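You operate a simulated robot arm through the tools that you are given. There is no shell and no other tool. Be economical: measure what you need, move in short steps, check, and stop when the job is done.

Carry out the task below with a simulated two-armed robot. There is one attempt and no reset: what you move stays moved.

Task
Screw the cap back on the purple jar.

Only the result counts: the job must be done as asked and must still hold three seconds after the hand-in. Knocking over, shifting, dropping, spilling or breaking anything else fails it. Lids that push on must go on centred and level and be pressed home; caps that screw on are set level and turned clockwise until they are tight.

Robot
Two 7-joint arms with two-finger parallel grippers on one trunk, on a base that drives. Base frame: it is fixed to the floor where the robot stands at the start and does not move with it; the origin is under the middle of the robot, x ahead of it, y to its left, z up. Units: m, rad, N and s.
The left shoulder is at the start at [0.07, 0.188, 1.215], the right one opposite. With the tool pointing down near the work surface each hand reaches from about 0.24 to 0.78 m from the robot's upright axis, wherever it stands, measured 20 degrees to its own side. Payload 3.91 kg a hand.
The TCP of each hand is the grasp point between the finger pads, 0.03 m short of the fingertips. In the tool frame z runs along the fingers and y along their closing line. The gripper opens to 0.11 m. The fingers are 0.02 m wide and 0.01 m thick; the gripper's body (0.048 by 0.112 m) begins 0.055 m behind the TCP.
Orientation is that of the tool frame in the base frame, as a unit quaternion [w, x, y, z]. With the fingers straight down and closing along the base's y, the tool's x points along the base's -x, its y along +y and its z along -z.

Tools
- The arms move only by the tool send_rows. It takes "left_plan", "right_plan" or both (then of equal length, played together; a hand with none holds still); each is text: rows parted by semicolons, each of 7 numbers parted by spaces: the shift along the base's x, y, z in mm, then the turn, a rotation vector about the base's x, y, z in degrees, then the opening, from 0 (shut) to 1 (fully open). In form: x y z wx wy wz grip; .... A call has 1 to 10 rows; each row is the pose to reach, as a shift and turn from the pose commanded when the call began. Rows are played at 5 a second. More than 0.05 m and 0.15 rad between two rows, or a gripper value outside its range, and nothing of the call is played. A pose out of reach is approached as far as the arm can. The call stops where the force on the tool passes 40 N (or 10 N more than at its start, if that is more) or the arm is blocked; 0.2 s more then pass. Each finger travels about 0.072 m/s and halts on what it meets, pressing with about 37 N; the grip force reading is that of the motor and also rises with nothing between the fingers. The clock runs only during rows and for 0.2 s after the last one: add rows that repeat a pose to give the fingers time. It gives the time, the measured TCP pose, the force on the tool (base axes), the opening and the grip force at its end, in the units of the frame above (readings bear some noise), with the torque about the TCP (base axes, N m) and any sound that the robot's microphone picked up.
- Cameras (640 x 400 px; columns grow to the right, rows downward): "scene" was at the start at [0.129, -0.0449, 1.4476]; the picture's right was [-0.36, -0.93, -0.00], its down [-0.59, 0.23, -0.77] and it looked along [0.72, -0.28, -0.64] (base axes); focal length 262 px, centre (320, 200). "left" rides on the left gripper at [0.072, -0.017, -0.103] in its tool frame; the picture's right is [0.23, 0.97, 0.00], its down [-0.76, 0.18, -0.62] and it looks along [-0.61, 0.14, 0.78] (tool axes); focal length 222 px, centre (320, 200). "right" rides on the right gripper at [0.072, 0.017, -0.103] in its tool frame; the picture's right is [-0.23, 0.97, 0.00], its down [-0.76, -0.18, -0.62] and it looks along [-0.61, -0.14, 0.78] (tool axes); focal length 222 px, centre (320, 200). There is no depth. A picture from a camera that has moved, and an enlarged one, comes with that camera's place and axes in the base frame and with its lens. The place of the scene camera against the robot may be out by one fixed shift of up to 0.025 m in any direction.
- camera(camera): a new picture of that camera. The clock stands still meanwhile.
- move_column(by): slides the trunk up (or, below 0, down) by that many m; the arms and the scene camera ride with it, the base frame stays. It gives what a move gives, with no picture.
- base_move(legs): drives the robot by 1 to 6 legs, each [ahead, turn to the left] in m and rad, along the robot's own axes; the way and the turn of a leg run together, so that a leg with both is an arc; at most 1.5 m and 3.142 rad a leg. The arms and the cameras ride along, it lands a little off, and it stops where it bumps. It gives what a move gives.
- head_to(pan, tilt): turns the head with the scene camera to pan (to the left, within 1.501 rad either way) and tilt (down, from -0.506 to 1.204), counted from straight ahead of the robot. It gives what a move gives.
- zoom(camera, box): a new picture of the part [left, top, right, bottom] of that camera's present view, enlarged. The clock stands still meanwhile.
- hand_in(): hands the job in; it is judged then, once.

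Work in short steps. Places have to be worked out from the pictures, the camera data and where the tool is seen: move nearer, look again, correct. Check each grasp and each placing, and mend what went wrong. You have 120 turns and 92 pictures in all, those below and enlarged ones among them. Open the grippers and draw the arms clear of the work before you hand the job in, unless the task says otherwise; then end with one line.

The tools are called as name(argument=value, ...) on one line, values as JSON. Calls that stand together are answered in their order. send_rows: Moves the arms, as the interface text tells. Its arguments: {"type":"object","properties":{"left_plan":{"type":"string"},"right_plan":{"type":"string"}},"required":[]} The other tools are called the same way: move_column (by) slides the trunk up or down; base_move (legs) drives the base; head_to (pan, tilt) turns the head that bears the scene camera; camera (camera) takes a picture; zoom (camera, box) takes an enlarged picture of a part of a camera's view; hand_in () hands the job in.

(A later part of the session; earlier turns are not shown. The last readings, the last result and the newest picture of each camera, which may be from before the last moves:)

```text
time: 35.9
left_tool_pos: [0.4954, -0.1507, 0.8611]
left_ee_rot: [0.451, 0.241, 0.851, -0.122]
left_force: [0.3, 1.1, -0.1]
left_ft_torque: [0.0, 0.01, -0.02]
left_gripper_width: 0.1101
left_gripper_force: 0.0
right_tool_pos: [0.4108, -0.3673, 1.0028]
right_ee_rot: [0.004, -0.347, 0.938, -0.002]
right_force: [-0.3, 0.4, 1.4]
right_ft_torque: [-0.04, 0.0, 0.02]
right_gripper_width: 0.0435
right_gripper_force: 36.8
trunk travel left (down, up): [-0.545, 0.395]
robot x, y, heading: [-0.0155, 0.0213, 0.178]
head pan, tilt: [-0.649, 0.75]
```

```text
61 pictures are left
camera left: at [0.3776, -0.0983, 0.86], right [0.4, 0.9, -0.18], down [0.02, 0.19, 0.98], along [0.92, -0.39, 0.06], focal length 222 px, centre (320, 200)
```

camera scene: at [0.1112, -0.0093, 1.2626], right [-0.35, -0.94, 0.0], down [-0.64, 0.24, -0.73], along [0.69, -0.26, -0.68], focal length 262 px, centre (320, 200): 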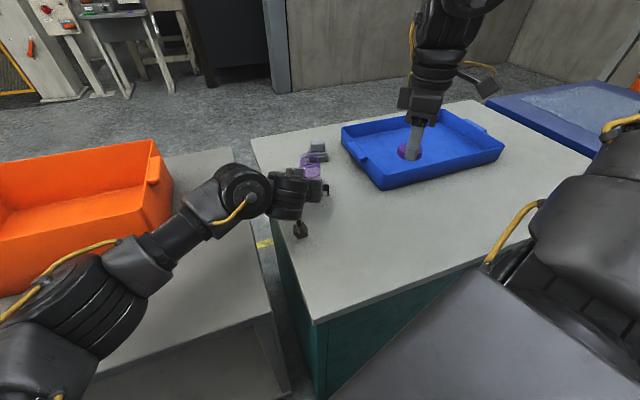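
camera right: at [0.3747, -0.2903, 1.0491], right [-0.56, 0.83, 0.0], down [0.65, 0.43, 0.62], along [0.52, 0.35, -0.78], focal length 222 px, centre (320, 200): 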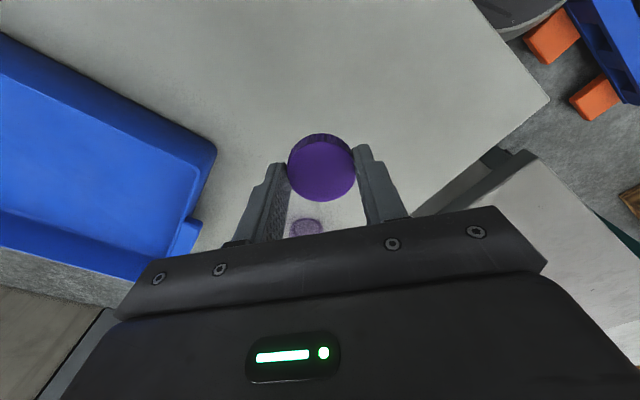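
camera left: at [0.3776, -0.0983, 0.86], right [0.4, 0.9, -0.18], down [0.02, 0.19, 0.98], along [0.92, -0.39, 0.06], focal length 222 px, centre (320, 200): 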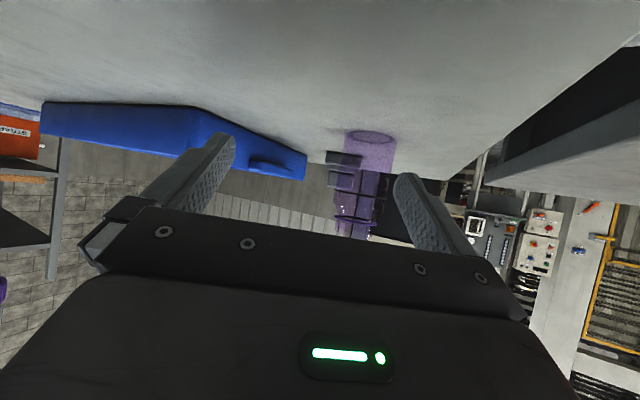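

Both hands rose ~6 mm and moved back, as if the base tilted slightly. I'll check the readings again and the scene.

send_rows(left_plan="0 0 0 0 0 0 1; 0 0 0 0 0 0 1; 0 0 0 0 0 0 1")

camera(camera="scene")

```text
time: 36.6
left_tool_pos: [0.4945, -0.1498, 0.8604]
left_ee_rot: [0.451, 0.241, 0.851, -0.12]
left_force: [-0.3, 0.9, -0.6]
left_ft_torque: [0.04, 0.0, -0.01]
left_gripper_width: 0.1098
left_gripper_force: 0.0
right_tool_pos: [0.4106, -0.3683, 1.0025]
right_ee_rot: [0.004, -0.346, 0.938, -0.002]
right_force: [-0.1, -0.5, -0.1]
right_ft_torque: [-0.03, 0.01, 0.04]
right_gripper_width: 0.0435
right_gripper_force: 36.8
trunk travel left (down, up): [-0.545, 0.395]
robot x, y, heading: [-0.0171, 0.0171, 0.183]
head pan, tilt: [-0.649, 0.75]
```

```text
60 pictures are left
camera scene: at [0.0947, -0.0219, 1.2641], right [-0.45, -0.89, -0.01], down [-0.6, 0.31, -0.74], along [0.66, -0.33, -0.67], focal length 262 px, centre (320, 200)
```

scene: 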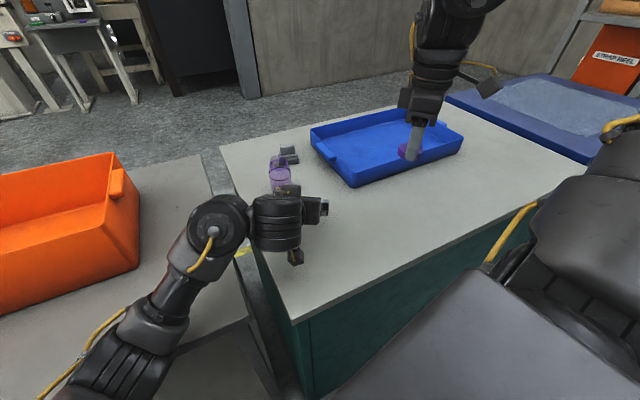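

The tilt persists; likely the left elbow touches the left bench's edge. I'll turn back left a bit and check whether it vanishes, then look with the head toward the left elbow.

base_move(legs=[[0, 0.08]])

head_to(pan=0.5, tilt=1.0)

camera(camera="scene")

```text
time: 37.4
left_tool_pos: [0.497, -0.1503, 0.8607]
left_ee_rot: [0.451, 0.239, 0.852, -0.117]
left_force: [0.2, 0.8, 0.0]
left_ft_torque: [0.02, -0.01, -0.01]
left_gripper_width: 0.1101
left_gripper_force: 0.1
right_tool_pos: [0.4154, -0.3683, 1.0004]
right_ee_rot: [0.005, -0.35, 0.937, 0.0]
right_force: [0.5, -0.7, 0.2]
right_ft_torque: [0.0, 0.0, 0.0]
right_gripper_width: 0.0433
right_gripper_force: 37.0
trunk travel left (down, up): [-0.545, 0.395]
robot x, y, heading: [-0.0153, 0.0164, 0.185]
head pan, tilt: [-0.649, 0.75]
stopped in leg 1: the robot was blocked; the commanded pose is now the measured one
```

```text
time: 38.7
left_tool_pos: [0.496, -0.1491, 0.8601]
left_ee_rot: [0.451, 0.24, 0.851, -0.118]
left_force: [0.6, -0.5, 0.5]
left_ft_torque: [-0.01, -0.02, 0.0]
left_gripper_width: 0.11
left_gripper_force: 0.1
right_tool_pos: [0.4154, -0.3679, 1.0017]
right_ee_rot: [0.005, -0.35, 0.937, 0.0]
right_force: [-0.2, -0.2, 0.0]
right_ft_torque: [-0.01, 0.02, -0.01]
right_gripper_width: 0.0435
right_gripper_force: 37.0
trunk travel left (down, up): [-0.545, 0.395]
robot x, y, heading: [-0.0144, 0.0195, 0.186]
head pan, tilt: [0.499, 1.0]
```

```text
59 pictures are left
camera scene: at [0.0762, 0.0568, 1.2447], right [0.63, -0.77, 0.0], down [-0.65, -0.53, -0.55], along [0.43, 0.34, -0.84], focal length 262 px, centre (320, 200)
```

scene: 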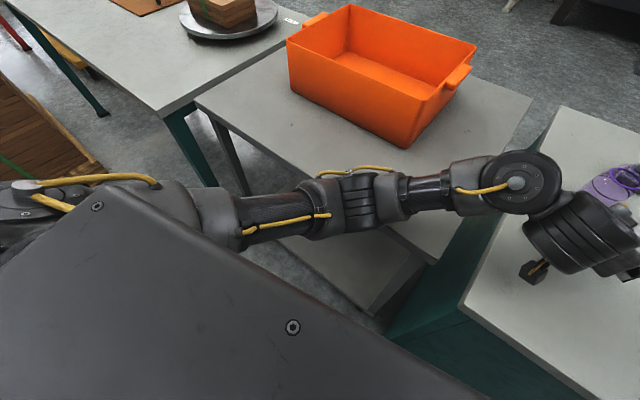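

The left elbow is right at the near edge of the left bench. Raising the trunk 0.12 m will lift it clear.

move_column(by=0.12)

camera(camera="scene")

```text
time: 40.2
left_tool_pos: [0.5049, -0.1482, 0.9753]
left_ee_rot: [0.447, 0.239, 0.853, -0.121]
left_force: [0.7, -0.8, -0.4]
left_ft_torque: [-0.01, 0.0, 0.03]
left_gripper_width: 0.11
left_gripper_force: 0.1
right_tool_pos: [0.4248, -0.3657, 1.1168]
right_ee_rot: [-0.001, -0.35, 0.937, 0.001]
right_force: [-0.3, -0.4, -0.4]
right_ft_torque: [0.0, 0.01, 0.03]
right_gripper_width: 0.0432
right_gripper_force: 37.5
trunk travel left (down, up): [-0.665, 0.275]
robot x, y, heading: [-0.0145, 0.0213, 0.188]
head pan, tilt: [0.499, 1.0]
```

```text
58 pictures are left
camera scene: at [0.0882, 0.059, 1.3634], right [0.63, -0.77, 0.0], down [-0.65, -0.53, -0.54], along [0.42, 0.34, -0.84], focal length 262 px, centre (320, 200)
```

scene: 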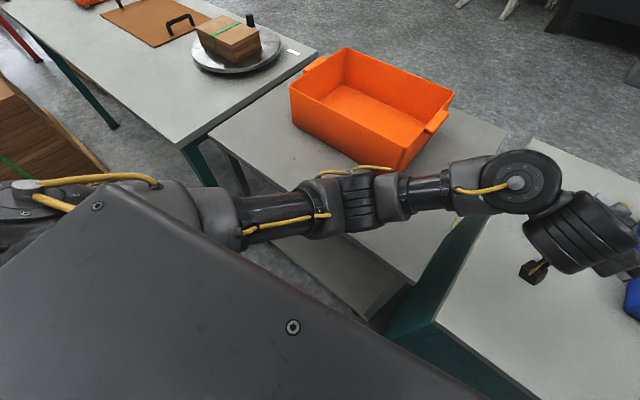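

Tilt gone. I'll raise a further 0.08 m for elbow margin, put the head back on the work, then bring the left hand to a pre-grasp point behind the jar.

move_column(by=0.08)

head_to(pan=-0.6, tilt=0.85)

send_rows(left_plan="5 3 -35 0 0 0 1; 10 7 -70 0 0 0 1; 15 10 -105 0 0 0 1; 20 14 -140 0 0 0 1; 25 18 -170 0 0 0 1; 27 20 -190 0 0 0 1; 27 20 -190 0 0 0 1")

camera(camera="left")

camera(camera="scene")

```text
time: 41.4
left_tool_pos: [0.5049, -0.1482, 1.055]
left_ee_rot: [0.446, 0.239, 0.854, -0.12]
left_force: [0.0, -0.5, -0.8]
left_ft_torque: [-0.04, 0.0, -0.01]
left_gripper_width: 0.1098
left_gripper_force: 0.1
right_tool_pos: [0.4241, -0.3656, 1.197]
right_ee_rot: [0.001, -0.349, 0.937, 0.001]
right_force: [-0.1, 0.2, 0.0]
right_ft_torque: [0.0, -0.02, -0.02]
right_gripper_width: 0.0434
right_gripper_force: 36.9
trunk travel left (down, up): [-0.745, 0.195]
robot x, y, heading: [-0.0149, 0.0196, 0.195]
head pan, tilt: [0.499, 1.0]
```

```text
time: 42.7
left_tool_pos: [0.505, -0.1483, 1.0554]
left_ee_rot: [0.446, 0.24, 0.854, -0.12]
left_force: [-0.3, 1.0, 0.1]
left_ft_torque: [-0.02, 0.01, -0.01]
left_gripper_width: 0.1099
left_gripper_force: 0.0
right_tool_pos: [0.425, -0.3663, 1.1972]
right_ee_rot: [-0.001, -0.351, 0.936, 0.0]
right_force: [0.4, 0.1, -1.1]
right_ft_torque: [0.01, 0.01, 0.02]
right_gripper_width: 0.0435
right_gripper_force: 37.2
trunk travel left (down, up): [-0.745, 0.195]
robot x, y, heading: [-0.0131, 0.017, 0.188]
head pan, tilt: [-0.6, 0.85]
```

```text
time: 44.3
left_tool_pos: [0.5303, -0.1272, 0.8645]
left_ee_rot: [0.446, 0.238, 0.854, -0.12]
left_force: [0.3, -0.1, -0.1]
left_ft_torque: [-0.03, 0.02, 0.0]
left_gripper_width: 0.1099
left_gripper_force: 0.0
right_tool_pos: [0.4243, -0.3658, 1.197]
right_ee_rot: [0.0, -0.35, 0.937, 0.001]
right_force: [0.4, 0.0, -0.7]
right_ft_torque: [-0.01, 0.01, -0.01]
right_gripper_width: 0.0433
right_gripper_force: 36.9
trunk travel left (down, up): [-0.745, 0.195]
robot x, y, heading: [-0.016, 0.0178, 0.19]
head pan, tilt: [-0.6, 0.85]
```

```text
57 pictures are left
camera left: at [0.4128, -0.0763, 0.8643], right [0.39, 0.9, -0.18], down [0.02, 0.18, 0.98], along [0.92, -0.39, 0.05], focal length 222 px, centre (320, 200)
```

left: 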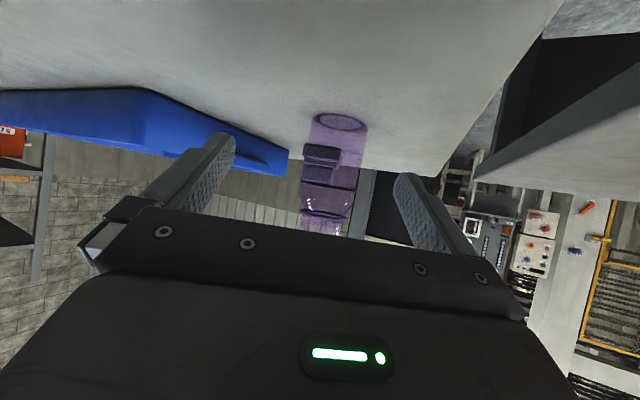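

```text
56 pictures are left
camera scene: at [0.1056, -0.0162, 1.4545], right [-0.4, -0.92, 0.0], down [-0.69, 0.3, -0.66], along [0.6, -0.26, -0.75], focal length 262 px, centre (320, 200)
```

scene: 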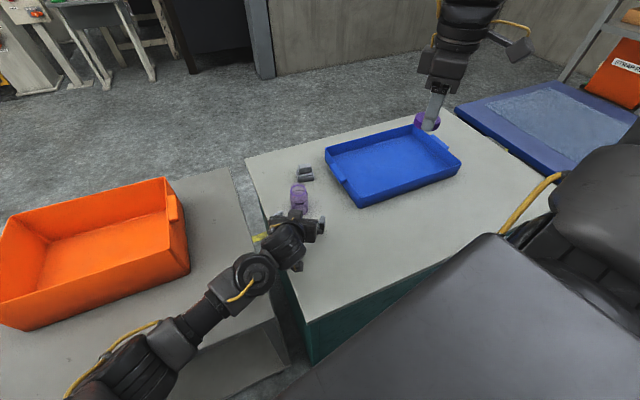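

Comparing bearings, the jar now stands at about (0.606,-0.152) — a finger nudged it slightly on the failed reach; it's still upright. I'll shift 14 mm left, then advance around it.

send_rows(left_plan="4 7 -8 0 0 0 1; 8 13 -16 0 0 0 1; 25 3 -24 0 0 0 1; 40 -6 -28 0 0 0 1; 53 -13 -29 0 0 0 1; 53 -13 -29 0 0 0 1")

camera(camera="left")

zoom(camera="scene", box=[230, 140, 390, 280])

```text
time: 45.5
left_tool_pos: [0.5824, -0.1205, 0.8276]
left_ee_rot: [0.448, 0.241, 0.854, -0.11]
left_force: [-1.1, -0.9, 1.5]
left_ft_torque: [0.09, 0.1, 0.08]
left_gripper_width: 0.1096
left_gripper_force: 0.1
right_tool_pos: [0.4226, -0.3636, 1.1976]
right_ee_rot: [0.0, -0.349, 0.937, 0.0]
right_force: [0.0, 0.2, -0.1]
right_ft_torque: [0.01, -0.02, 0.0]
right_gripper_width: 0.0433
right_gripper_force: 36.7
trunk travel left (down, up): [-0.745, 0.195]
robot x, y, heading: [-0.0147, 0.018, 0.194]
head pan, tilt: [-0.6, 0.85]
stopped in row 5 (left hand): the force on the tool passed its limit (the readings are from after the stop); the commanded pose is now the measured one
```

```text
55 pictures are left
camera left: at [0.4647, -0.0686, 0.827], right [0.39, 0.91, -0.16], down [0.02, 0.17, 0.99], along [0.92, -0.39, 0.05], focal length 222 px, centre (320, 200)
```

left: 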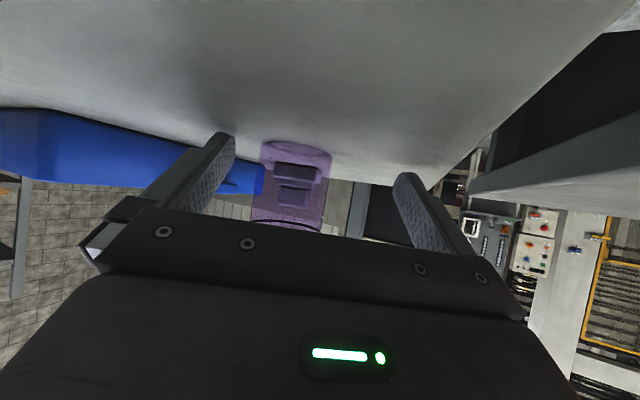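

```text
2.86 times, centred on (310, 210) of scene
camera zoom: at [0.1038, -0.0148, 1.4547], right [-0.4, -0.92, 0.0], down [-0.69, 0.3, -0.66], along [0.61, -0.27, -0.75], focal length 750 px, centre (349, 171)
```

zoom: 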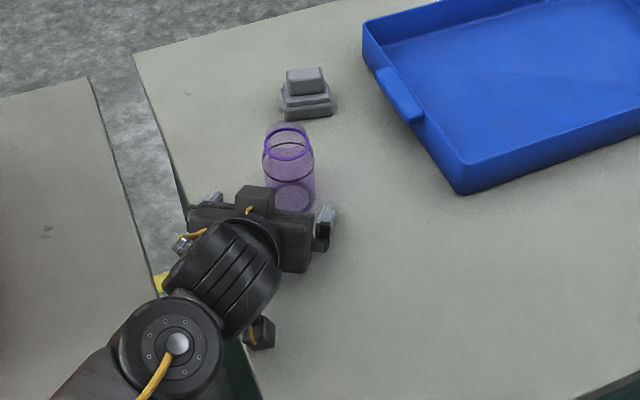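

The stop came from the hand's camera block touching the table (z 0.827), which also deflected it. I'll lift 15 mm, steepen the pitch by 5° to lift the camera, and re-centre on the jar.

send_rows(left_plan="0 0 8 0 0 0 1; 0 0 16 0 0 0 1; 2 -10 16 2.6 4.3 0 1; 6 -20 14 2.6 4.3 0 1; 13 -25 13 2.6 4.3 0 1; 13 -25 13 2.6 4.3 0 1")

camera(camera="left")

zoom(camera="scene", box=[230, 140, 390, 280])

```text
time: 46.3
left_tool_pos: [0.587, -0.1062, 0.8294]
left_ee_rot: [0.426, 0.249, 0.865, -0.094]
left_force: [-12.1, 7.6, 13.4]
left_ft_torque: [-1.05, 0.4, -0.9]
left_gripper_width: 0.1099
left_gripper_force: 0.1
right_tool_pos: [0.4216, -0.3684, 1.1976]
right_ee_rot: [0.0, -0.348, 0.937, 0.001]
right_force: [1.0, -0.2, -1.0]
right_ft_torque: [0.02, -0.01, 0.01]
right_gripper_width: 0.0434
right_gripper_force: 36.8
trunk travel left (down, up): [-0.745, 0.195]
robot x, y, heading: [-0.017, 0.0213, 0.187]
head pan, tilt: [-0.6, 0.85]
stopped in row 3 (left hand): the force on the tool passed its limit (the readings are from after the stop); the commanded pose is now the measured one
```

```text
53 pictures are left
camera left: at [0.4688, -0.0553, 0.8361], right [0.38, 0.92, -0.13], down [0.05, 0.12, 0.99], along [0.92, -0.38, 0.0], focal length 222 px, centre (320, 200)
```

left: 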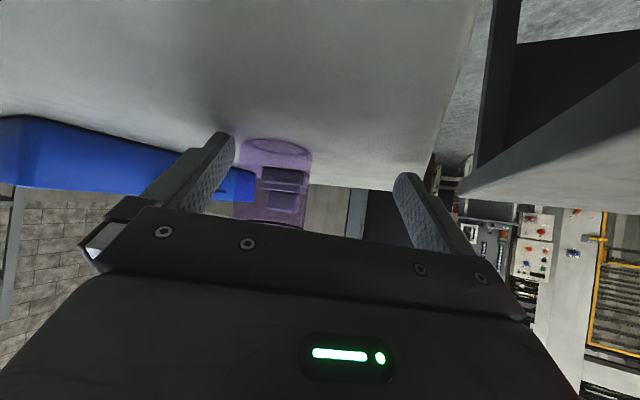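

```text
2.86 times, centred on (310, 210) of scene
camera zoom: at [0.1037, -0.0174, 1.4547], right [-0.4, -0.92, 0.0], down [-0.69, 0.3, -0.66], along [0.6, -0.27, -0.75], focal length 750 px, centre (349, 171)
```

zoom: 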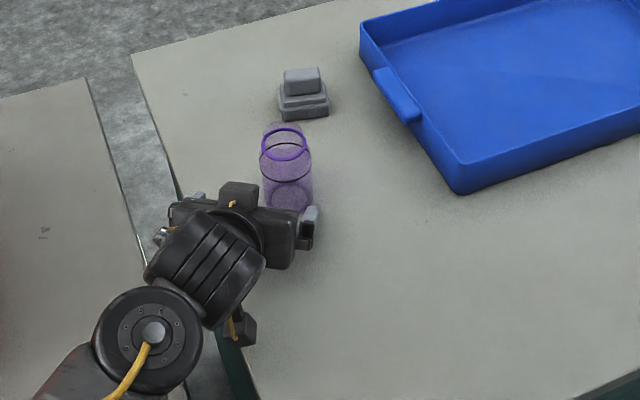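

Contact is still there and the hand is skewing. I'll lift straight up 60 mm to free it.

send_rows(left_plan="-3 2 15 0 0 0 1; -6 4 30 0 0 0 1; -10 6 50 0 0 0 1; -15 8 70 0 0 0 1")

camera(camera="scene")

camera(camera="left")

```text
time: 47.3
left_tool_pos: [0.5782, -0.0869, 0.8931]
left_ee_rot: [0.425, 0.248, 0.867, -0.084]
left_force: [-0.1, -0.3, -0.3]
left_ft_torque: [0.04, 0.0, 0.0]
left_gripper_width: 0.11
left_gripper_force: 0.1
right_tool_pos: [0.4232, -0.3671, 1.1961]
right_ee_rot: [0.0, -0.349, 0.937, -0.001]
right_force: [0.0, 0.1, 0.8]
right_ft_torque: [-0.02, -0.02, -0.02]
right_gripper_width: 0.0438
right_gripper_force: 37.3
trunk travel left (down, up): [-0.745, 0.195]
robot x, y, heading: [-0.0169, 0.0199, 0.192]
head pan, tilt: [-0.6, 0.85]
```

```text
51 pictures are left
camera scene: at [0.1048, -0.0167, 1.4546], right [-0.4, -0.92, 0.0], down [-0.69, 0.3, -0.66], along [0.6, -0.27, -0.75], focal length 262 px, centre (320, 200)
```

scene: 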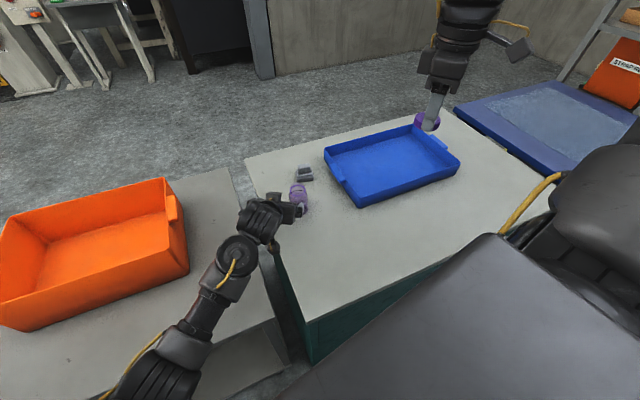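

```text
50 pictures are left
camera left: at [0.4591, -0.0382, 0.9008], right [0.37, 0.92, -0.11], down [0.05, 0.1, 0.99], along [0.93, -0.37, -0.01], focal length 222 px, centre (320, 200)
```

left: 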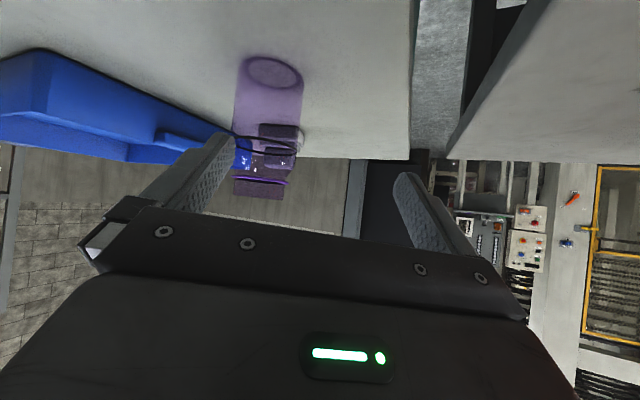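

Analysis of the force shows a fingertip touched the table while the left arm was over-stretched (the arm is straight). Before re-posing the base I'll test how far inboard the right arm can reach above the jar; the left hand retreats first.

send_rows(left_plan="-30 20 10 0 0 0 1; -60 40 20 0 0 0 1; -90 60 30 0 0 0 1; -110 90 40 0 0 0 1")

send_rows(right_plan="23 25 -25 0 0 0 0; 46 50 -50 0 0 0 0; 69 75 -75 0 0 0 0; 92 100 -100 0 0 0 0; 115 125 -125 0 0 0 0; 138 150 -150 0 0 0 0; 161 180 -170 0 0 0 0; 183 214 -190 0 0 0 0; 183 214 -210 0 0 0 0; 183 214 -210 0 0 0 0")

camera(camera="scene")

```text
time: 48.3
left_tool_pos: [0.4606, -0.0048, 0.9378]
left_ee_rot: [0.424, 0.249, 0.865, -0.096]
left_force: [-0.7, -0.2, 0.6]
left_ft_torque: [-0.02, -0.02, 0.0]
left_gripper_width: 0.1101
left_gripper_force: 0.2
right_tool_pos: [0.4224, -0.3651, 1.1964]
right_ee_rot: [-0.001, -0.348, 0.938, 0.0]
right_force: [-0.1, 0.0, 0.3]
right_ft_torque: [-0.01, -0.01, 0.01]
right_gripper_width: 0.0434
right_gripper_force: 36.6
trunk travel left (down, up): [-0.745, 0.195]
robot x, y, heading: [-0.0116, 0.0173, 0.185]
head pan, tilt: [-0.6, 0.85]
```

```text
time: 50.5
left_tool_pos: [0.4614, -0.0072, 0.9369]
left_ee_rot: [0.424, 0.248, 0.866, -0.095]
left_force: [0.8, 0.4, -0.2]
left_ft_torque: [0.0, -0.03, 0.0]
left_gripper_width: 0.1101
left_gripper_force: 0.1
right_tool_pos: [0.5887, -0.1764, 1.0001]
right_ee_rot: [-0.001, -0.349, 0.937, 0.002]
right_force: [0.5, -0.9, -0.3]
right_ft_torque: [-0.01, 0.05, 0.0]
right_gripper_width: 0.0434
right_gripper_force: 37.4
right hand out of reach, approached as far as the arm can: row 8, 9, 10
trunk travel left (down, up): [-0.745, 0.195]
robot x, y, heading: [-0.0143, 0.0202, 0.184]
head pan, tilt: [-0.6, 0.85]
```

```text
49 pictures are left
camera scene: at [0.1062, -0.0158, 1.4545], right [-0.4, -0.92, 0.0], down [-0.69, 0.3, -0.66], along [0.6, -0.27, -0.75], focal length 262 px, centre (320, 200)
```

scene: 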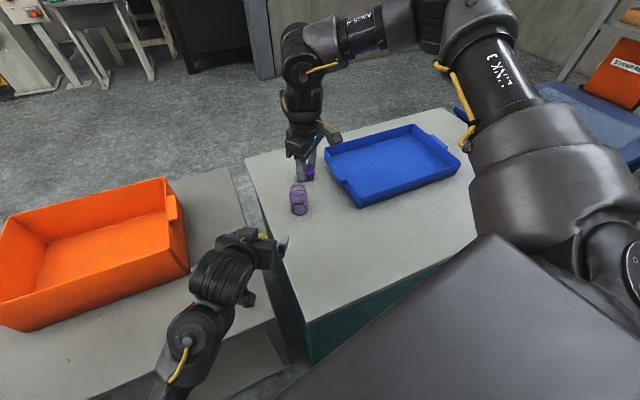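

The right arm's inboard limit is about −28° from the robot's heading, so heading ≈0.29 suits it, and the left should point its hand more to the right instead. I park the right hand, turn the base left 0.1, and lower the trunk 0.12.

send_rows(right_plan="-25 -25 20 0 0 0 0; -50 -50 40 0 0 0 0; -75 -75 60 0 0 0 0; -90 -100 90 0 0 0 0; -100 -120 120 0 0 0 0", left_plan="-5 0 30 0 0 0 1; -10 0 60 0 0 0 1; -10 0 90 0 0 0 1; -10 0 120 0 0 0 1; -10 0 140 0 0 0 1")

base_move(legs=[[0, 0.1]])

move_column(by=-0.12)

head_to(pan=-0.2, tilt=0.9)

camera(camera="scene")

```text
time: 51.9
left_tool_pos: [0.4611, 0.0178, 1.0573]
left_ee_rot: [0.414, 0.248, 0.874, -0.064]
left_force: [-0.5, 0.8, 0.3]
left_ft_torque: [0.0, 0.02, 0.0]
left_gripper_width: 0.1101
left_gripper_force: 0.1
right_tool_pos: [0.488, -0.2988, 1.1183]
right_ee_rot: [-0.001, -0.349, 0.937, 0.001]
right_force: [-0.1, 0.6, 0.4]
right_ft_torque: [-0.02, 0.01, 0.06]
right_gripper_width: 0.0433
right_gripper_force: 36.9
trunk travel left (down, up): [-0.745, 0.195]
robot x, y, heading: [-0.0154, 0.0195, 0.187]
head pan, tilt: [-0.6, 0.85]
stopped in row 5 (left hand): the arm was blocked; the commanded pose is now the measured one
```

```text
time: 52.8
left_tool_pos: [0.4582, 0.0641, 1.056]
left_ee_rot: [0.415, 0.204, 0.886, -0.042]
left_force: [-0.7, 0.1, -0.7]
left_ft_torque: [-0.01, 0.01, -0.01]
left_gripper_width: 0.11
left_gripper_force: 0.1
right_tool_pos: [0.5174, -0.2469, 1.117]
right_ee_rot: [-0.001, -0.396, 0.918, 0.002]
right_force: [-0.4, -0.3, 0.1]
right_ft_torque: [-0.02, 0.0, 0.01]
right_gripper_width: 0.0438
right_gripper_force: 36.9
trunk travel left (down, up): [-0.745, 0.195]
robot x, y, heading: [-0.0117, 0.0205, 0.285]
head pan, tilt: [-0.6, 0.85]
```

```text
time: 54.3
left_tool_pos: [0.4582, 0.0649, 0.9367]
left_ee_rot: [0.416, 0.204, 0.885, -0.043]
left_force: [0.1, 0.3, -0.1]
left_ft_torque: [0.02, -0.01, 0.01]
left_gripper_width: 0.11
left_gripper_force: 0.1
right_tool_pos: [0.5174, -0.2476, 0.9987]
right_ee_rot: [-0.001, -0.395, 0.919, 0.001]
right_force: [-0.1, -0.4, 0.1]
right_ft_torque: [0.01, 0.0, 0.01]
right_gripper_width: 0.0436
right_gripper_force: 36.6
trunk travel left (down, up): [-0.625, 0.315]
robot x, y, heading: [-0.0138, 0.0195, 0.285]
head pan, tilt: [-0.6, 0.85]
```

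```text
time: 55.2
left_tool_pos: [0.4583, 0.0643, 0.9362]
left_ee_rot: [0.417, 0.203, 0.885, -0.042]
left_force: [0.2, -0.1, -0.4]
left_ft_torque: [0.02, -0.03, 0.01]
left_gripper_width: 0.1102
left_gripper_force: 0.0
right_tool_pos: [0.517, -0.2469, 0.9972]
right_ee_rot: [-0.001, -0.396, 0.918, 0.001]
right_force: [-0.2, 0.1, 0.4]
right_ft_torque: [-0.01, -0.02, 0.0]
right_gripper_width: 0.0434
right_gripper_force: 36.7
trunk travel left (down, up): [-0.625, 0.315]
robot x, y, heading: [-0.0118, 0.0184, 0.284]
head pan, tilt: [-0.201, 0.901]
```

```text
48 pictures are left
camera scene: at [0.1078, 0.0261, 1.3307], right [0.08, -1.0, 0.0], down [-0.78, -0.07, -0.62], along [0.62, 0.05, -0.78], focal length 262 px, centre (320, 200)
```

scene: 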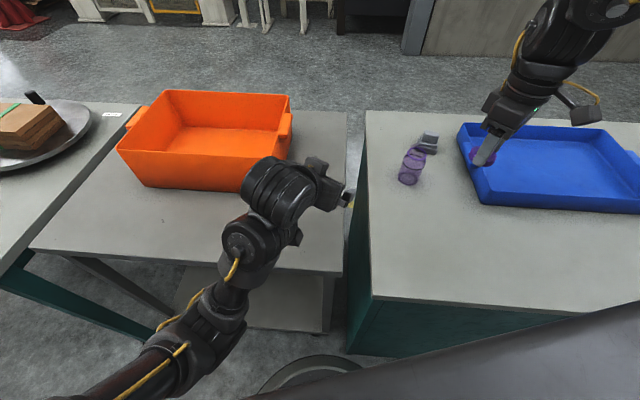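

The left elbow sags and catches the left bench, explaining the deflections. I'll first place the cap on the jar with the right hand at this heading (jar at −33°, within its reach), then see about holding. Moving the cap over the jar at z≈0.965.

send_rows(right_plan="20 25 0 0 0 0 0; 40 50 0 0 0 0 0; 65 75 0 0 0 0 0; 89 95 -10 0 0 0 0; 89 95 -30 0 0 0 0; 89 95 -30 0 0 0 0")

head_to(pan=-0.65, tilt=0.75)

zoom(camera="scene", box=[230, 90, 390, 230])

camera(camera="left")

camera(camera="right")

```text
time: 56.6
left_tool_pos: [0.4593, 0.0642, 0.9363]
left_ee_rot: [0.415, 0.202, 0.886, -0.041]
left_force: [0.5, -0.4, 0.3]
left_ft_torque: [0.0, 0.03, 0.02]
left_gripper_width: 0.11
left_gripper_force: 0.0
right_tool_pos: [0.6045, -0.1508, 0.9688]
right_ee_rot: [-0.001, -0.395, 0.919, 0.001]
right_force: [0.0, 0.5, 0.3]
right_ft_torque: [0.02, 0.04, 0.0]
right_gripper_width: 0.0436
right_gripper_force: 36.9
trunk travel left (down, up): [-0.625, 0.315]
robot x, y, heading: [-0.0126, 0.0204, 0.286]
head pan, tilt: [-0.201, 0.901]
```

```text
time: 57.5
left_tool_pos: [0.4576, 0.0649, 0.9364]
left_ee_rot: [0.416, 0.203, 0.885, -0.042]
left_force: [0.8, 0.4, 1.0]
left_ft_torque: [-0.02, 0.01, 0.01]
left_gripper_width: 0.1099
left_gripper_force: 0.0
right_tool_pos: [0.6051, -0.1505, 0.9693]
right_ee_rot: [0.0, -0.396, 0.918, 0.001]
right_force: [-0.9, -0.3, -0.2]
right_ft_torque: [0.02, 0.0, 0.0]
right_gripper_width: 0.0434
right_gripper_force: 37.4
trunk travel left (down, up): [-0.625, 0.315]
robot x, y, heading: [-0.0145, 0.0174, 0.29]
head pan, tilt: [-0.649, 0.75]
```

```text
2.86 times, centred on (310, 160) of scene
camera zoom: at [0.1101, -0.0095, 1.3425], right [-0.35, -0.94, 0.0], down [-0.64, 0.24, -0.73], along [0.68, -0.26, -0.68], focal length 750 px, centre (349, 314)
```

zoom: 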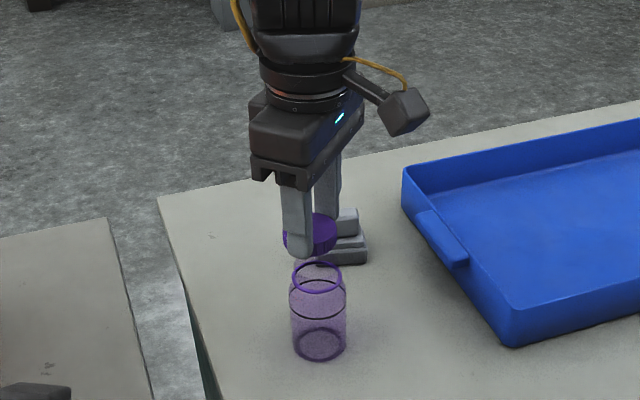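

```text
46 pictures are left
camera left: at [0.3347, 0.0988, 0.9481], right [0.25, 0.96, -0.08], down [0.06, 0.07, 1.0], along [0.97, -0.26, -0.04], focal length 222 px, centre (320, 200)
```

left: 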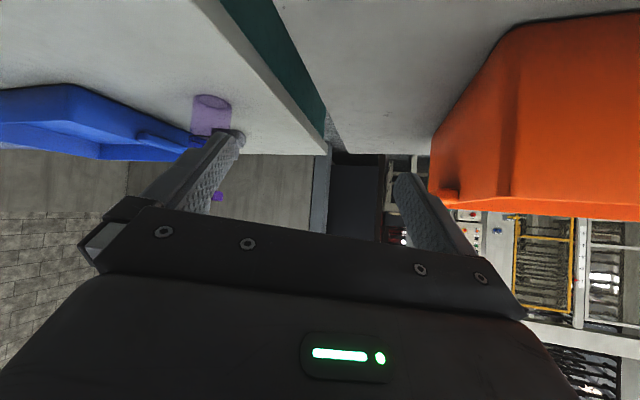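

```text
45 pictures are left
camera right: at [0.5423, -0.1932, 1.0721], right [-0.55, 0.83, 0.0], down [0.65, 0.43, 0.62], along [0.52, 0.34, -0.78], focal length 222 px, centre (320, 200)
```

right: 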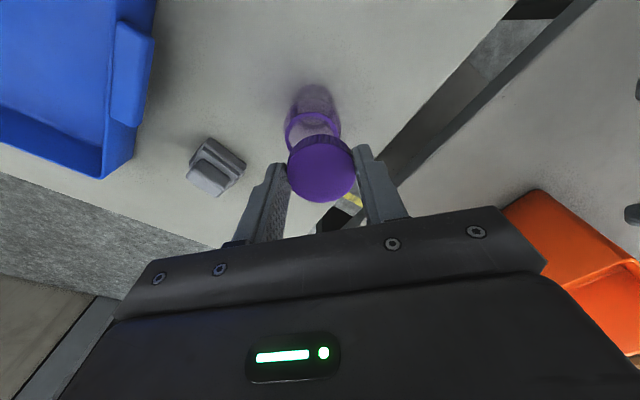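

The right hand reaches. I'll zoom the right camera on the rim to get its offset from the cap precisely.

zoom(camera="right", box=[260, 70, 380, 210])

```text
2.86 times, centred on (320, 140) of right
camera zoom: at [0.5423, -0.1932, 1.0721], right [-0.55, 0.83, 0.0], down [0.65, 0.43, 0.62], along [0.52, 0.34, -0.78], focal length 635 px, centre (320, 371)
```

zoom: 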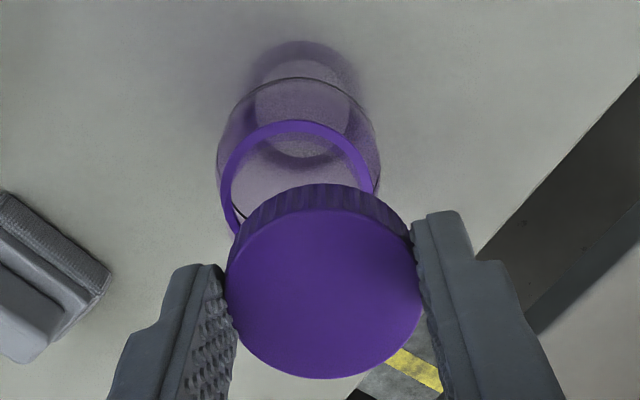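

The rim collar gives the jar axis at (0.610,-0.157), with a clear neck above the collar up to z≈0.904. I shift the cap by (+5,−6.5) mm and lower to just above, then check.

send_rows(right_plan="5 -6.5 0 0 0 0 0; 5 -6.5 -10 0 0 0 0; 5 -6.5 -20 0 0 0 0; 5 -6.5 -20 0 0 0 0")

zoom(camera="right", box=[260, 70, 380, 210])

zoom(camera="scene", box=[270, 130, 350, 200])

```text
time: 58.5
left_tool_pos: [0.4574, 0.0658, 0.9372]
left_ee_rot: [0.418, 0.202, 0.885, -0.042]
left_force: [-0.2, -0.3, -0.9]
left_ft_torque: [-0.02, -0.01, 0.02]
left_gripper_width: 0.1102
left_gripper_force: 0.0
right_tool_pos: [0.609, -0.1589, 0.948]
right_ee_rot: [-0.002, -0.395, 0.919, 0.002]
right_force: [0.1, 0.7, -0.2]
right_ft_torque: [0.0, 0.01, 0.01]
right_gripper_width: 0.0432
right_gripper_force: 37.0
trunk travel left (down, up): [-0.625, 0.315]
robot x, y, heading: [-0.016, 0.0199, 0.285]
head pan, tilt: [-0.649, 0.75]
```

```text
2.86 times, centred on (320, 140) of right
camera zoom: at [0.5469, -0.2006, 1.0512], right [-0.55, 0.83, 0.0], down [0.65, 0.43, 0.62], along [0.52, 0.34, -0.78], focal length 635 px, centre (320, 371)
```

zoom: 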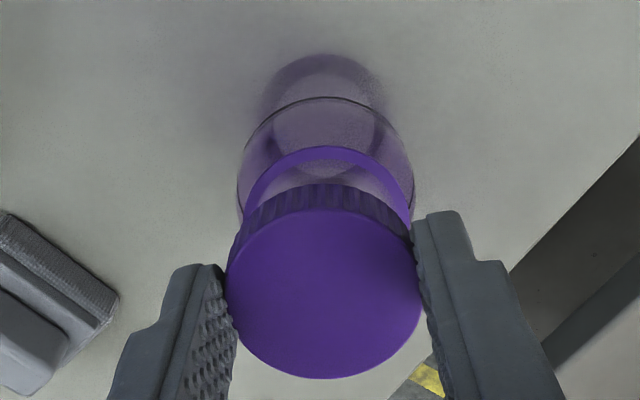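

```text
5.71 times, centred on (310, 165) of scene
camera zoom: at [0.1099, -0.0095, 1.3426], right [-0.36, -0.93, 0.0], down [-0.64, 0.24, -0.73], along [0.68, -0.26, -0.68], focal length 1499 px, centre (377, 400)
```

zoom: 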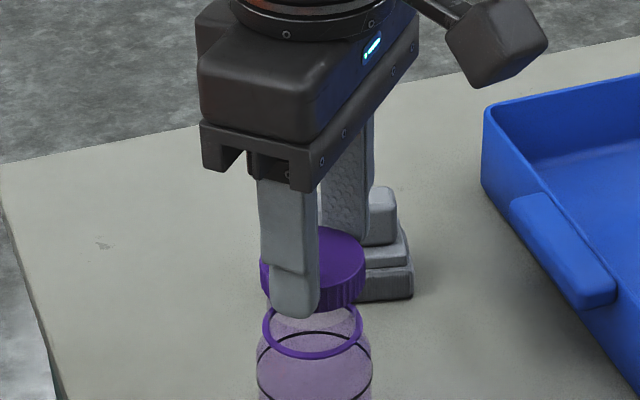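

Column comparisons in both views put the cap within ~1.5 mm of the jar axis (jar slightly +y). I correct +1.5 mm and descend slowly, watching the force.

send_rows(right_plan="0 1.5 0 0 0 0 0; 0 1.5 -3 0 0 0 0; 0 1.5 -6 0 0 0 0; 0 1.5 -9 0 0 0 0; 0 1.5 -12 0 0 0 0")

zoom(camera="scene", box=[270, 130, 350, 200])

```text
time: 59.7
left_tool_pos: [0.4558, 0.0644, 0.9369]
left_ee_rot: [0.416, 0.203, 0.885, -0.041]
left_force: [0.1, -0.1, -0.5]
left_ft_torque: [-0.02, 0.01, -0.02]
left_gripper_width: 0.11
left_gripper_force: 0.1
right_tool_pos: [0.6102, -0.1574, 0.937]
right_ee_rot: [0.001, -0.396, 0.918, 0.0]
right_force: [-0.3, -1.0, 13.2]
right_ft_torque: [-0.11, 0.19, 0.03]
right_gripper_width: 0.0435
right_gripper_force: 36.9
trunk travel left (down, up): [-0.625, 0.315]
robot x, y, heading: [-0.0128, 0.0181, 0.286]
head pan, tilt: [-0.649, 0.75]
```

```text
5.71 times, centred on (310, 165) of scene
camera zoom: at [0.1081, -0.0094, 1.343], right [-0.36, -0.93, 0.0], down [-0.64, 0.24, -0.73], along [0.68, -0.26, -0.68], focal length 1499 px, centre (377, 400)
```

zoom: 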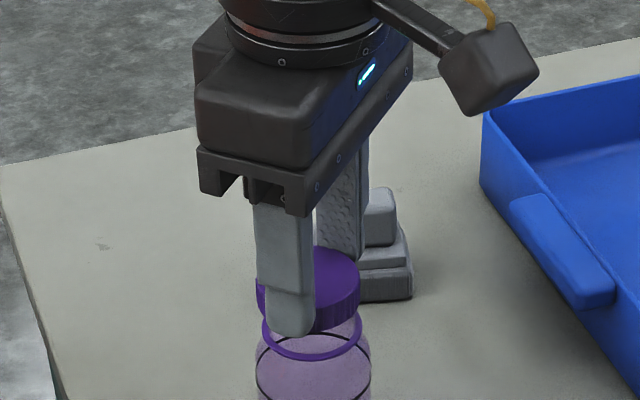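

Contact at 13 N, with the torque placing it on the near side of the rim (−x,−y), so the cap should move that way a little. I lift 3 mm, shift (−1.5,−1) mm, and press again.

send_rows(right_plan="0 0 4 0 0 0 0; -1.5 -1 4 0 0 0 0; -1.5 -1 2 0 0 0 0; -1.5 -1 0 0 0 0 0; -1.5 -1 -1 0 0 0 0; -1.5 -1 -1 0 0 0 0")

```text
time: 61.1
left_tool_pos: [0.4582, 0.0654, 0.9379]
left_ee_rot: [0.416, 0.202, 0.886, -0.041]
left_force: [-0.2, 0.5, -0.7]
left_ft_torque: [0.01, 0.0, 0.0]
left_gripper_width: 0.1101
left_gripper_force: 0.0
right_tool_pos: [0.6095, -0.1579, 0.9342]
right_ee_rot: [-0.001, -0.396, 0.918, 0.001]
right_force: [0.3, -0.4, -0.3]
right_ft_torque: [0.01, 0.01, 0.0]
right_gripper_width: 0.0437
right_gripper_force: 37.3
trunk travel left (down, up): [-0.625, 0.315]
robot x, y, heading: [-0.0177, 0.0225, 0.285]
head pan, tilt: [-0.649, 0.75]
```

No force now at a lower height, so the cap is over the neck. Lowering gently until it meets the thread.

send_rows(right_plan="0 0 -1.5 0 0 0 0; 0 0 -3 0 0 0 0; 0 0 -4.5 0 0 0 0; 0 0 -4.5 0 0 0 0")

zoom(camera="scene", box=[270, 130, 350, 200])

```text
time: 62.1
left_tool_pos: [0.4577, 0.0647, 0.9367]
left_ee_rot: [0.415, 0.203, 0.886, -0.042]
left_force: [0.1, -0.4, -0.9]
left_ft_torque: [0.0, -0.02, 0.0]
left_gripper_width: 0.1097
left_gripper_force: 0.1
right_tool_pos: [0.6083, -0.158, 0.9317]
right_ee_rot: [-0.002, -0.396, 0.918, 0.001]
right_force: [-1.3, -0.1, -0.2]
right_ft_torque: [0.0, 0.02, 0.01]
right_gripper_width: 0.0435
right_gripper_force: 36.6
trunk travel left (down, up): [-0.625, 0.315]
robot x, y, heading: [-0.0132, 0.0191, 0.293]
head pan, tilt: [-0.649, 0.75]
```

```text
5.71 times, centred on (310, 165) of scene
camera zoom: at [0.1101, -0.0096, 1.3426], right [-0.36, -0.93, 0.0], down [-0.64, 0.24, -0.73], along [0.68, -0.26, -0.68], focal length 1499 px, centre (377, 400)
```

zoom: 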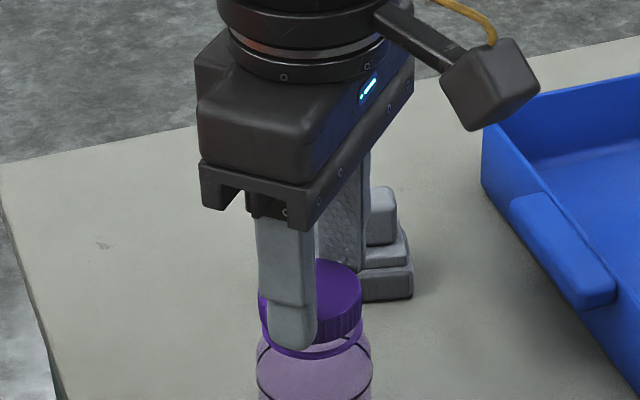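

It's going down over the neck freely and centred. Continuing down until a force shows.

send_rows(right_plan="0 0 -1 0 0 0 0; 0 0 -2 0 0 0 0; 0 0 -3 0 0 0 0; 0 0 -3 0 0 0 0")

```text
time: 63.1
left_tool_pos: [0.4567, 0.0647, 0.9371]
left_ee_rot: [0.416, 0.203, 0.885, -0.042]
left_force: [-0.1, -0.7, -0.1]
left_ft_torque: [-0.01, 0.0, -0.01]
left_gripper_width: 0.1102
left_gripper_force: 0.1
right_tool_pos: [0.6077, -0.1576, 0.9289]
right_ee_rot: [0.0, -0.396, 0.918, 0.001]
right_force: [1.2, 0.2, 6.4]
right_ft_torque: [-0.01, -0.1, -0.02]
right_gripper_width: 0.0437
right_gripper_force: 37.2
trunk travel left (down, up): [-0.625, 0.315]
robot x, y, heading: [-0.0137, 0.0179, 0.288]
head pan, tilt: [-0.649, 0.75]
```

Thread contact (6 N). Now turning clockwise 40° with a slight descent, watching torque.

send_rows(right_plan="0 0 -0.6 0 0 -8 0; 0 0 -0.8 0 0 -16 0; 0 0 -1 0 0 -24 0; 0 0 -1.2 0 0 -32 0; 0 0 -1.4 0 0 -40 0")

zoom(camera="scene", box=[270, 130, 350, 200])

```text
time: 64.3
left_tool_pos: [0.4571, 0.0664, 0.9369]
left_ee_rot: [0.417, 0.203, 0.885, -0.042]
left_force: [-0.1, -0.2, 0.0]
left_ft_torque: [-0.02, -0.02, 0.01]
left_gripper_width: 0.1103
left_gripper_force: 0.1
right_tool_pos: [0.6087, -0.1557, 0.9276]
right_ee_rot: [0.001, -0.057, 0.998, 0.001]
right_force: [0.8, 3.9, 14.1]
right_ft_torque: [0.37, -0.21, 0.02]
right_gripper_width: 0.0432
right_gripper_force: 36.6
trunk travel left (down, up): [-0.625, 0.315]
robot x, y, heading: [-0.0154, 0.0153, 0.281]
head pan, tilt: [-0.649, 0.75]
```

```text
5.71 times, centred on (310, 165) of scene
camera zoom: at [0.1085, -0.0082, 1.3428], right [-0.35, -0.93, 0.0], down [-0.64, 0.24, -0.73], along [0.68, -0.26, -0.68], focal length 1499 px, centre (377, 400)
```

zoom: 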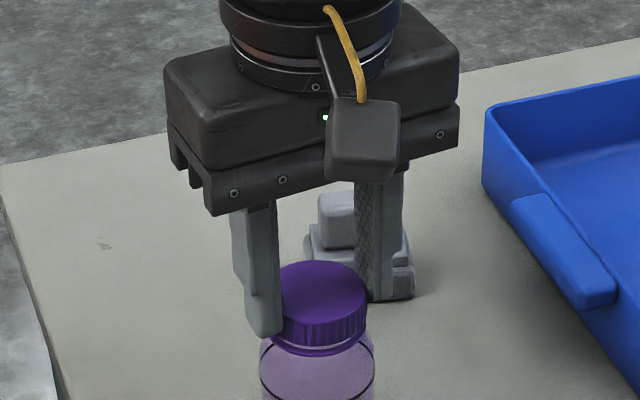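

Turning goes easily (little torque). I continue another 64° clockwise with a little descent and a −1 mm y relief.

send_rows(right_plan="0 -1 0 0 0 -8 0; 0 -1 -0.2 0 0 -16 0; 0 -1 -0.4 0 0 -24 0; 0 -1 -0.6 0 0 -32 0; 0 -1 -0.8 0 0 -40 0; 0 -1 -1 0 0 -48 0; 0 -1 -1.2 0 0 -56 0; 0 -1 -1.4 0 0 -64 0; 0 -1 -1.4 0 0 -64 0")

zoom(camera="scene", box=[270, 130, 350, 200])

```text
time: 66.3
left_tool_pos: [0.4567, 0.0659, 0.9375]
left_ee_rot: [0.417, 0.203, 0.885, -0.042]
left_force: [0.5, 0.2, 0.3]
left_ft_torque: [0.02, 0.02, -0.04]
left_gripper_width: 0.1101
left_gripper_force: 0.1
right_tool_pos: [0.7188, -0.2627, 0.9679]
right_ee_rot: [0.002, 0.458, 0.889, 0.004]
right_force: [0.4, 0.2, -0.8]
right_ft_torque: [0.03, 0.0, -0.02]
right_gripper_width: 0.0435
right_gripper_force: 36.9
right hand out of reach, approached as far as the arm can: row 3, 4, 5, 6, 7, 8, 9
trunk travel left (down, up): [-0.625, 0.315]
robot x, y, heading: [-0.0157, 0.0198, 0.285]
head pan, tilt: [-0.649, 0.75]
```

```text
5.71 times, centred on (310, 165) of scene
camera zoom: at [0.1098, -0.009, 1.3426], right [-0.36, -0.93, 0.0], down [-0.64, 0.24, -0.73], along [0.68, -0.26, -0.68], focal length 1499 px, centre (377, 400)
```

zoom: 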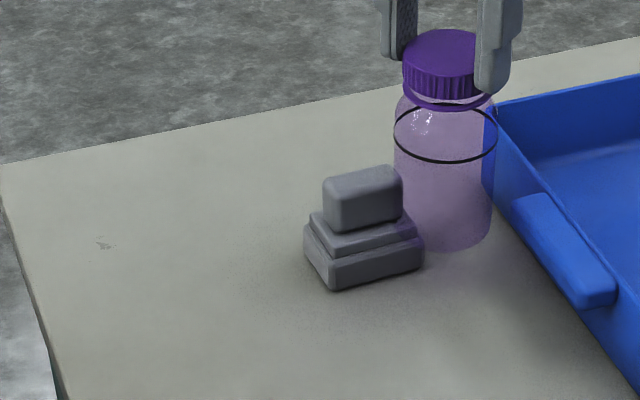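

The wrist hit its yaw limit and the arm swung away, carrying the jar — the thread is engaged so the jar hangs from the cap. It also seems to have nudged the grey block. First lift clear (30 mm) and rotate the hand back (jar and cap together) in place.

send_rows(right_plan="0 0 15 0 0 0 0; 0 0 30 0 0 0 0; 0 0 40 0 0 8 0; 0 0 40 0 0 16 0; 0 0 40 0 0 24 0; 0 0 40 0 0 32 0; 0 0 40 0 0 40 0; 0 0 40 0 0 48 0; 0 0 40 0 0 56 0; 0 0 40 0 0 64 0")

camera(camera="scene")

```text
time: 68.5
left_tool_pos: [0.4581, 0.0641, 0.936]
left_ee_rot: [0.416, 0.203, 0.885, -0.042]
left_force: [1.0, -0.2, 0.1]
left_ft_torque: [0.0, -0.02, 0.0]
left_gripper_width: 0.1098
left_gripper_force: 0.1
right_tool_pos: [0.7024, -0.2757, 1.0041]
right_ee_rot: [0.0, -0.085, 0.996, 0.004]
right_force: [0.4, 0.4, -0.7]
right_ft_torque: [-0.03, 0.02, 0.02]
right_gripper_width: 0.0433
right_gripper_force: 36.3
right hand out of reach, approached as far as the arm can: row 2, 3, 4, 5, 6, 7, 8, 9, 10
trunk travel left (down, up): [-0.625, 0.315]
robot x, y, heading: [-0.0156, 0.0194, 0.288]
head pan, tilt: [-0.649, 0.75]
```

```text
37 pictures are left
camera scene: at [0.1101, -0.01, 1.3426], right [-0.36, -0.93, 0.0], down [-0.64, 0.24, -0.73], along [0.68, -0.26, -0.68], focal length 262 px, centre (320, 200)
```

scene: 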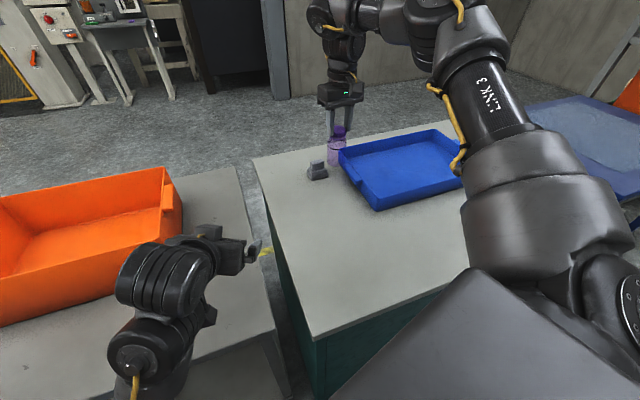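

The hand is at outer reach there. I bring the jar back over open table at (0.585,-0.185), yawing to about +45° on the way.

send_rows(right_plan="-15 10 0 0 0 0 0; -30 20 0 0 0 6 0; -48 34 0 0 0 12 0; -66 48 0 0 0 18 0; -84 62 0 0 0 24 0; -102 76 0 0 0 30 0; -117 90 0 0 0 36 0; -117 90 -20 0 0 36 0; -117 90 -40 0 0 36 0; -117 90 -60 0 0 36 0")

zoom(camera="scene", box=[250, 100, 410, 240])

camera(camera="right")

```text
time: 70.7
left_tool_pos: [0.4589, 0.0648, 0.9373]
left_ee_rot: [0.416, 0.202, 0.886, -0.041]
left_force: [0.6, -0.1, 0.1]
left_ft_torque: [-0.03, -0.01, -0.01]
left_gripper_width: 0.1101
left_gripper_force: 0.1
right_tool_pos: [0.5829, -0.1858, 0.9431]
right_ee_rot: [-0.002, -0.389, 0.921, 0.003]
right_force: [-0.1, 0.9, 0.3]
right_ft_torque: [0.03, -0.01, -0.01]
right_gripper_width: 0.0434
right_gripper_force: 37.0
trunk travel left (down, up): [-0.625, 0.315]
robot x, y, heading: [-0.0146, 0.0166, 0.284]
head pan, tilt: [-0.649, 0.75]
```

```text
2.86 times, centred on (330, 170) of scene
camera zoom: at [0.1107, -0.0096, 1.3425], right [-0.36, -0.93, 0.0], down [-0.64, 0.24, -0.73], along [0.68, -0.26, -0.68], focal length 750 px, centre (291, 286)
```

zoom: 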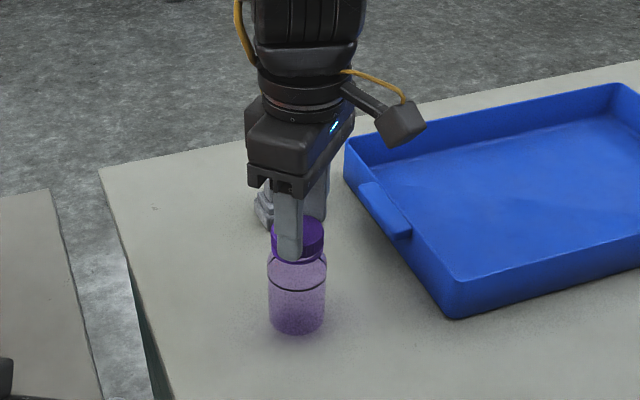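

```text
35 pictures are left
camera right: at [0.5206, -0.2265, 1.0454], right [-0.54, 0.84, 0.01], down [0.66, 0.42, 0.62], along [0.52, 0.34, -0.78], focal length 222 px, centre (320, 200)
```

right: 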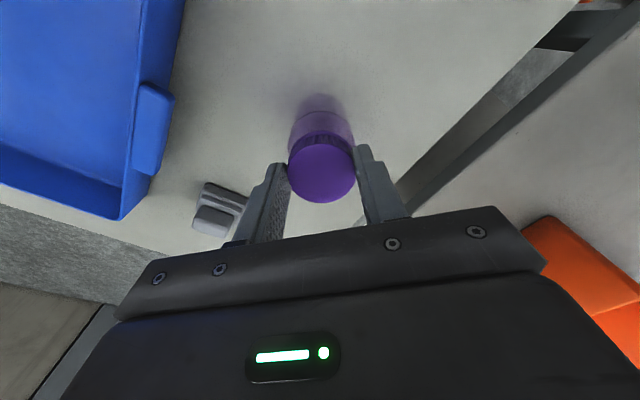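

Jar hangs straight with the cap. Lowering it onto the table until contact.

send_rows(right_plan="0 0 -5 0 0 0 0; 0 0 -10 0 0 0 0; 0 0 -13 0 0 0 0; 0 0 -16 0 0 0 0; 0 0 -18 0 0 0 0; 0 0 -18 0 0 0 0")

```text
time: 72.1
left_tool_pos: [0.4571, 0.0668, 0.9373]
left_ee_rot: [0.416, 0.203, 0.885, -0.042]
left_force: [-0.8, 0.6, -0.6]
left_ft_torque: [0.0, 0.02, 0.0]
left_gripper_width: 0.11
left_gripper_force: 0.0
right_tool_pos: [0.5834, -0.1839, 0.9277]
right_ee_rot: [0.0, -0.388, 0.922, 0.002]
right_force: [2.3, 1.5, 11.7]
right_ft_torque: [0.05, -0.26, 0.02]
right_gripper_width: 0.0431
right_gripper_force: 37.1
trunk travel left (down, up): [-0.625, 0.315]
robot x, y, heading: [-0.0144, 0.0204, 0.286]
head pan, tilt: [-0.649, 0.75]
```

On the table with 12 N. Turning clockwise 48° (within the yaw range that worked).

send_rows(right_plan="0 0 -0.1 0 0 -8 0; 0 0 -0.2 0 0 -16 0; 0 0 -0.3 0 0 -24 0; 0 0 -0.4 0 0 -32 0; 0 0 -0.5 0 0 -40 0; 0 0 -0.6 0 0 -46 0")

```text
time: 73.5
left_tool_pos: [0.4557, 0.0664, 0.9374]
left_ee_rot: [0.418, 0.203, 0.885, -0.042]
left_force: [0.6, 0.1, 0.0]
left_ft_torque: [0.0, 0.02, 0.0]
left_gripper_width: 0.1096
left_gripper_force: 0.1
right_tool_pos: [0.5827, -0.1833, 0.9261]
right_ee_rot: [0.002, 0.004, 1.0, 0.004]
right_force: [0.5, 6.6, 21.2]
right_ft_torque: [0.42, -0.12, 0.02]
right_gripper_width: 0.0434
right_gripper_force: 36.8
trunk travel left (down, up): [-0.625, 0.315]
robot x, y, heading: [-0.0154, 0.0174, 0.282]
head pan, tilt: [-0.649, 0.75]
```

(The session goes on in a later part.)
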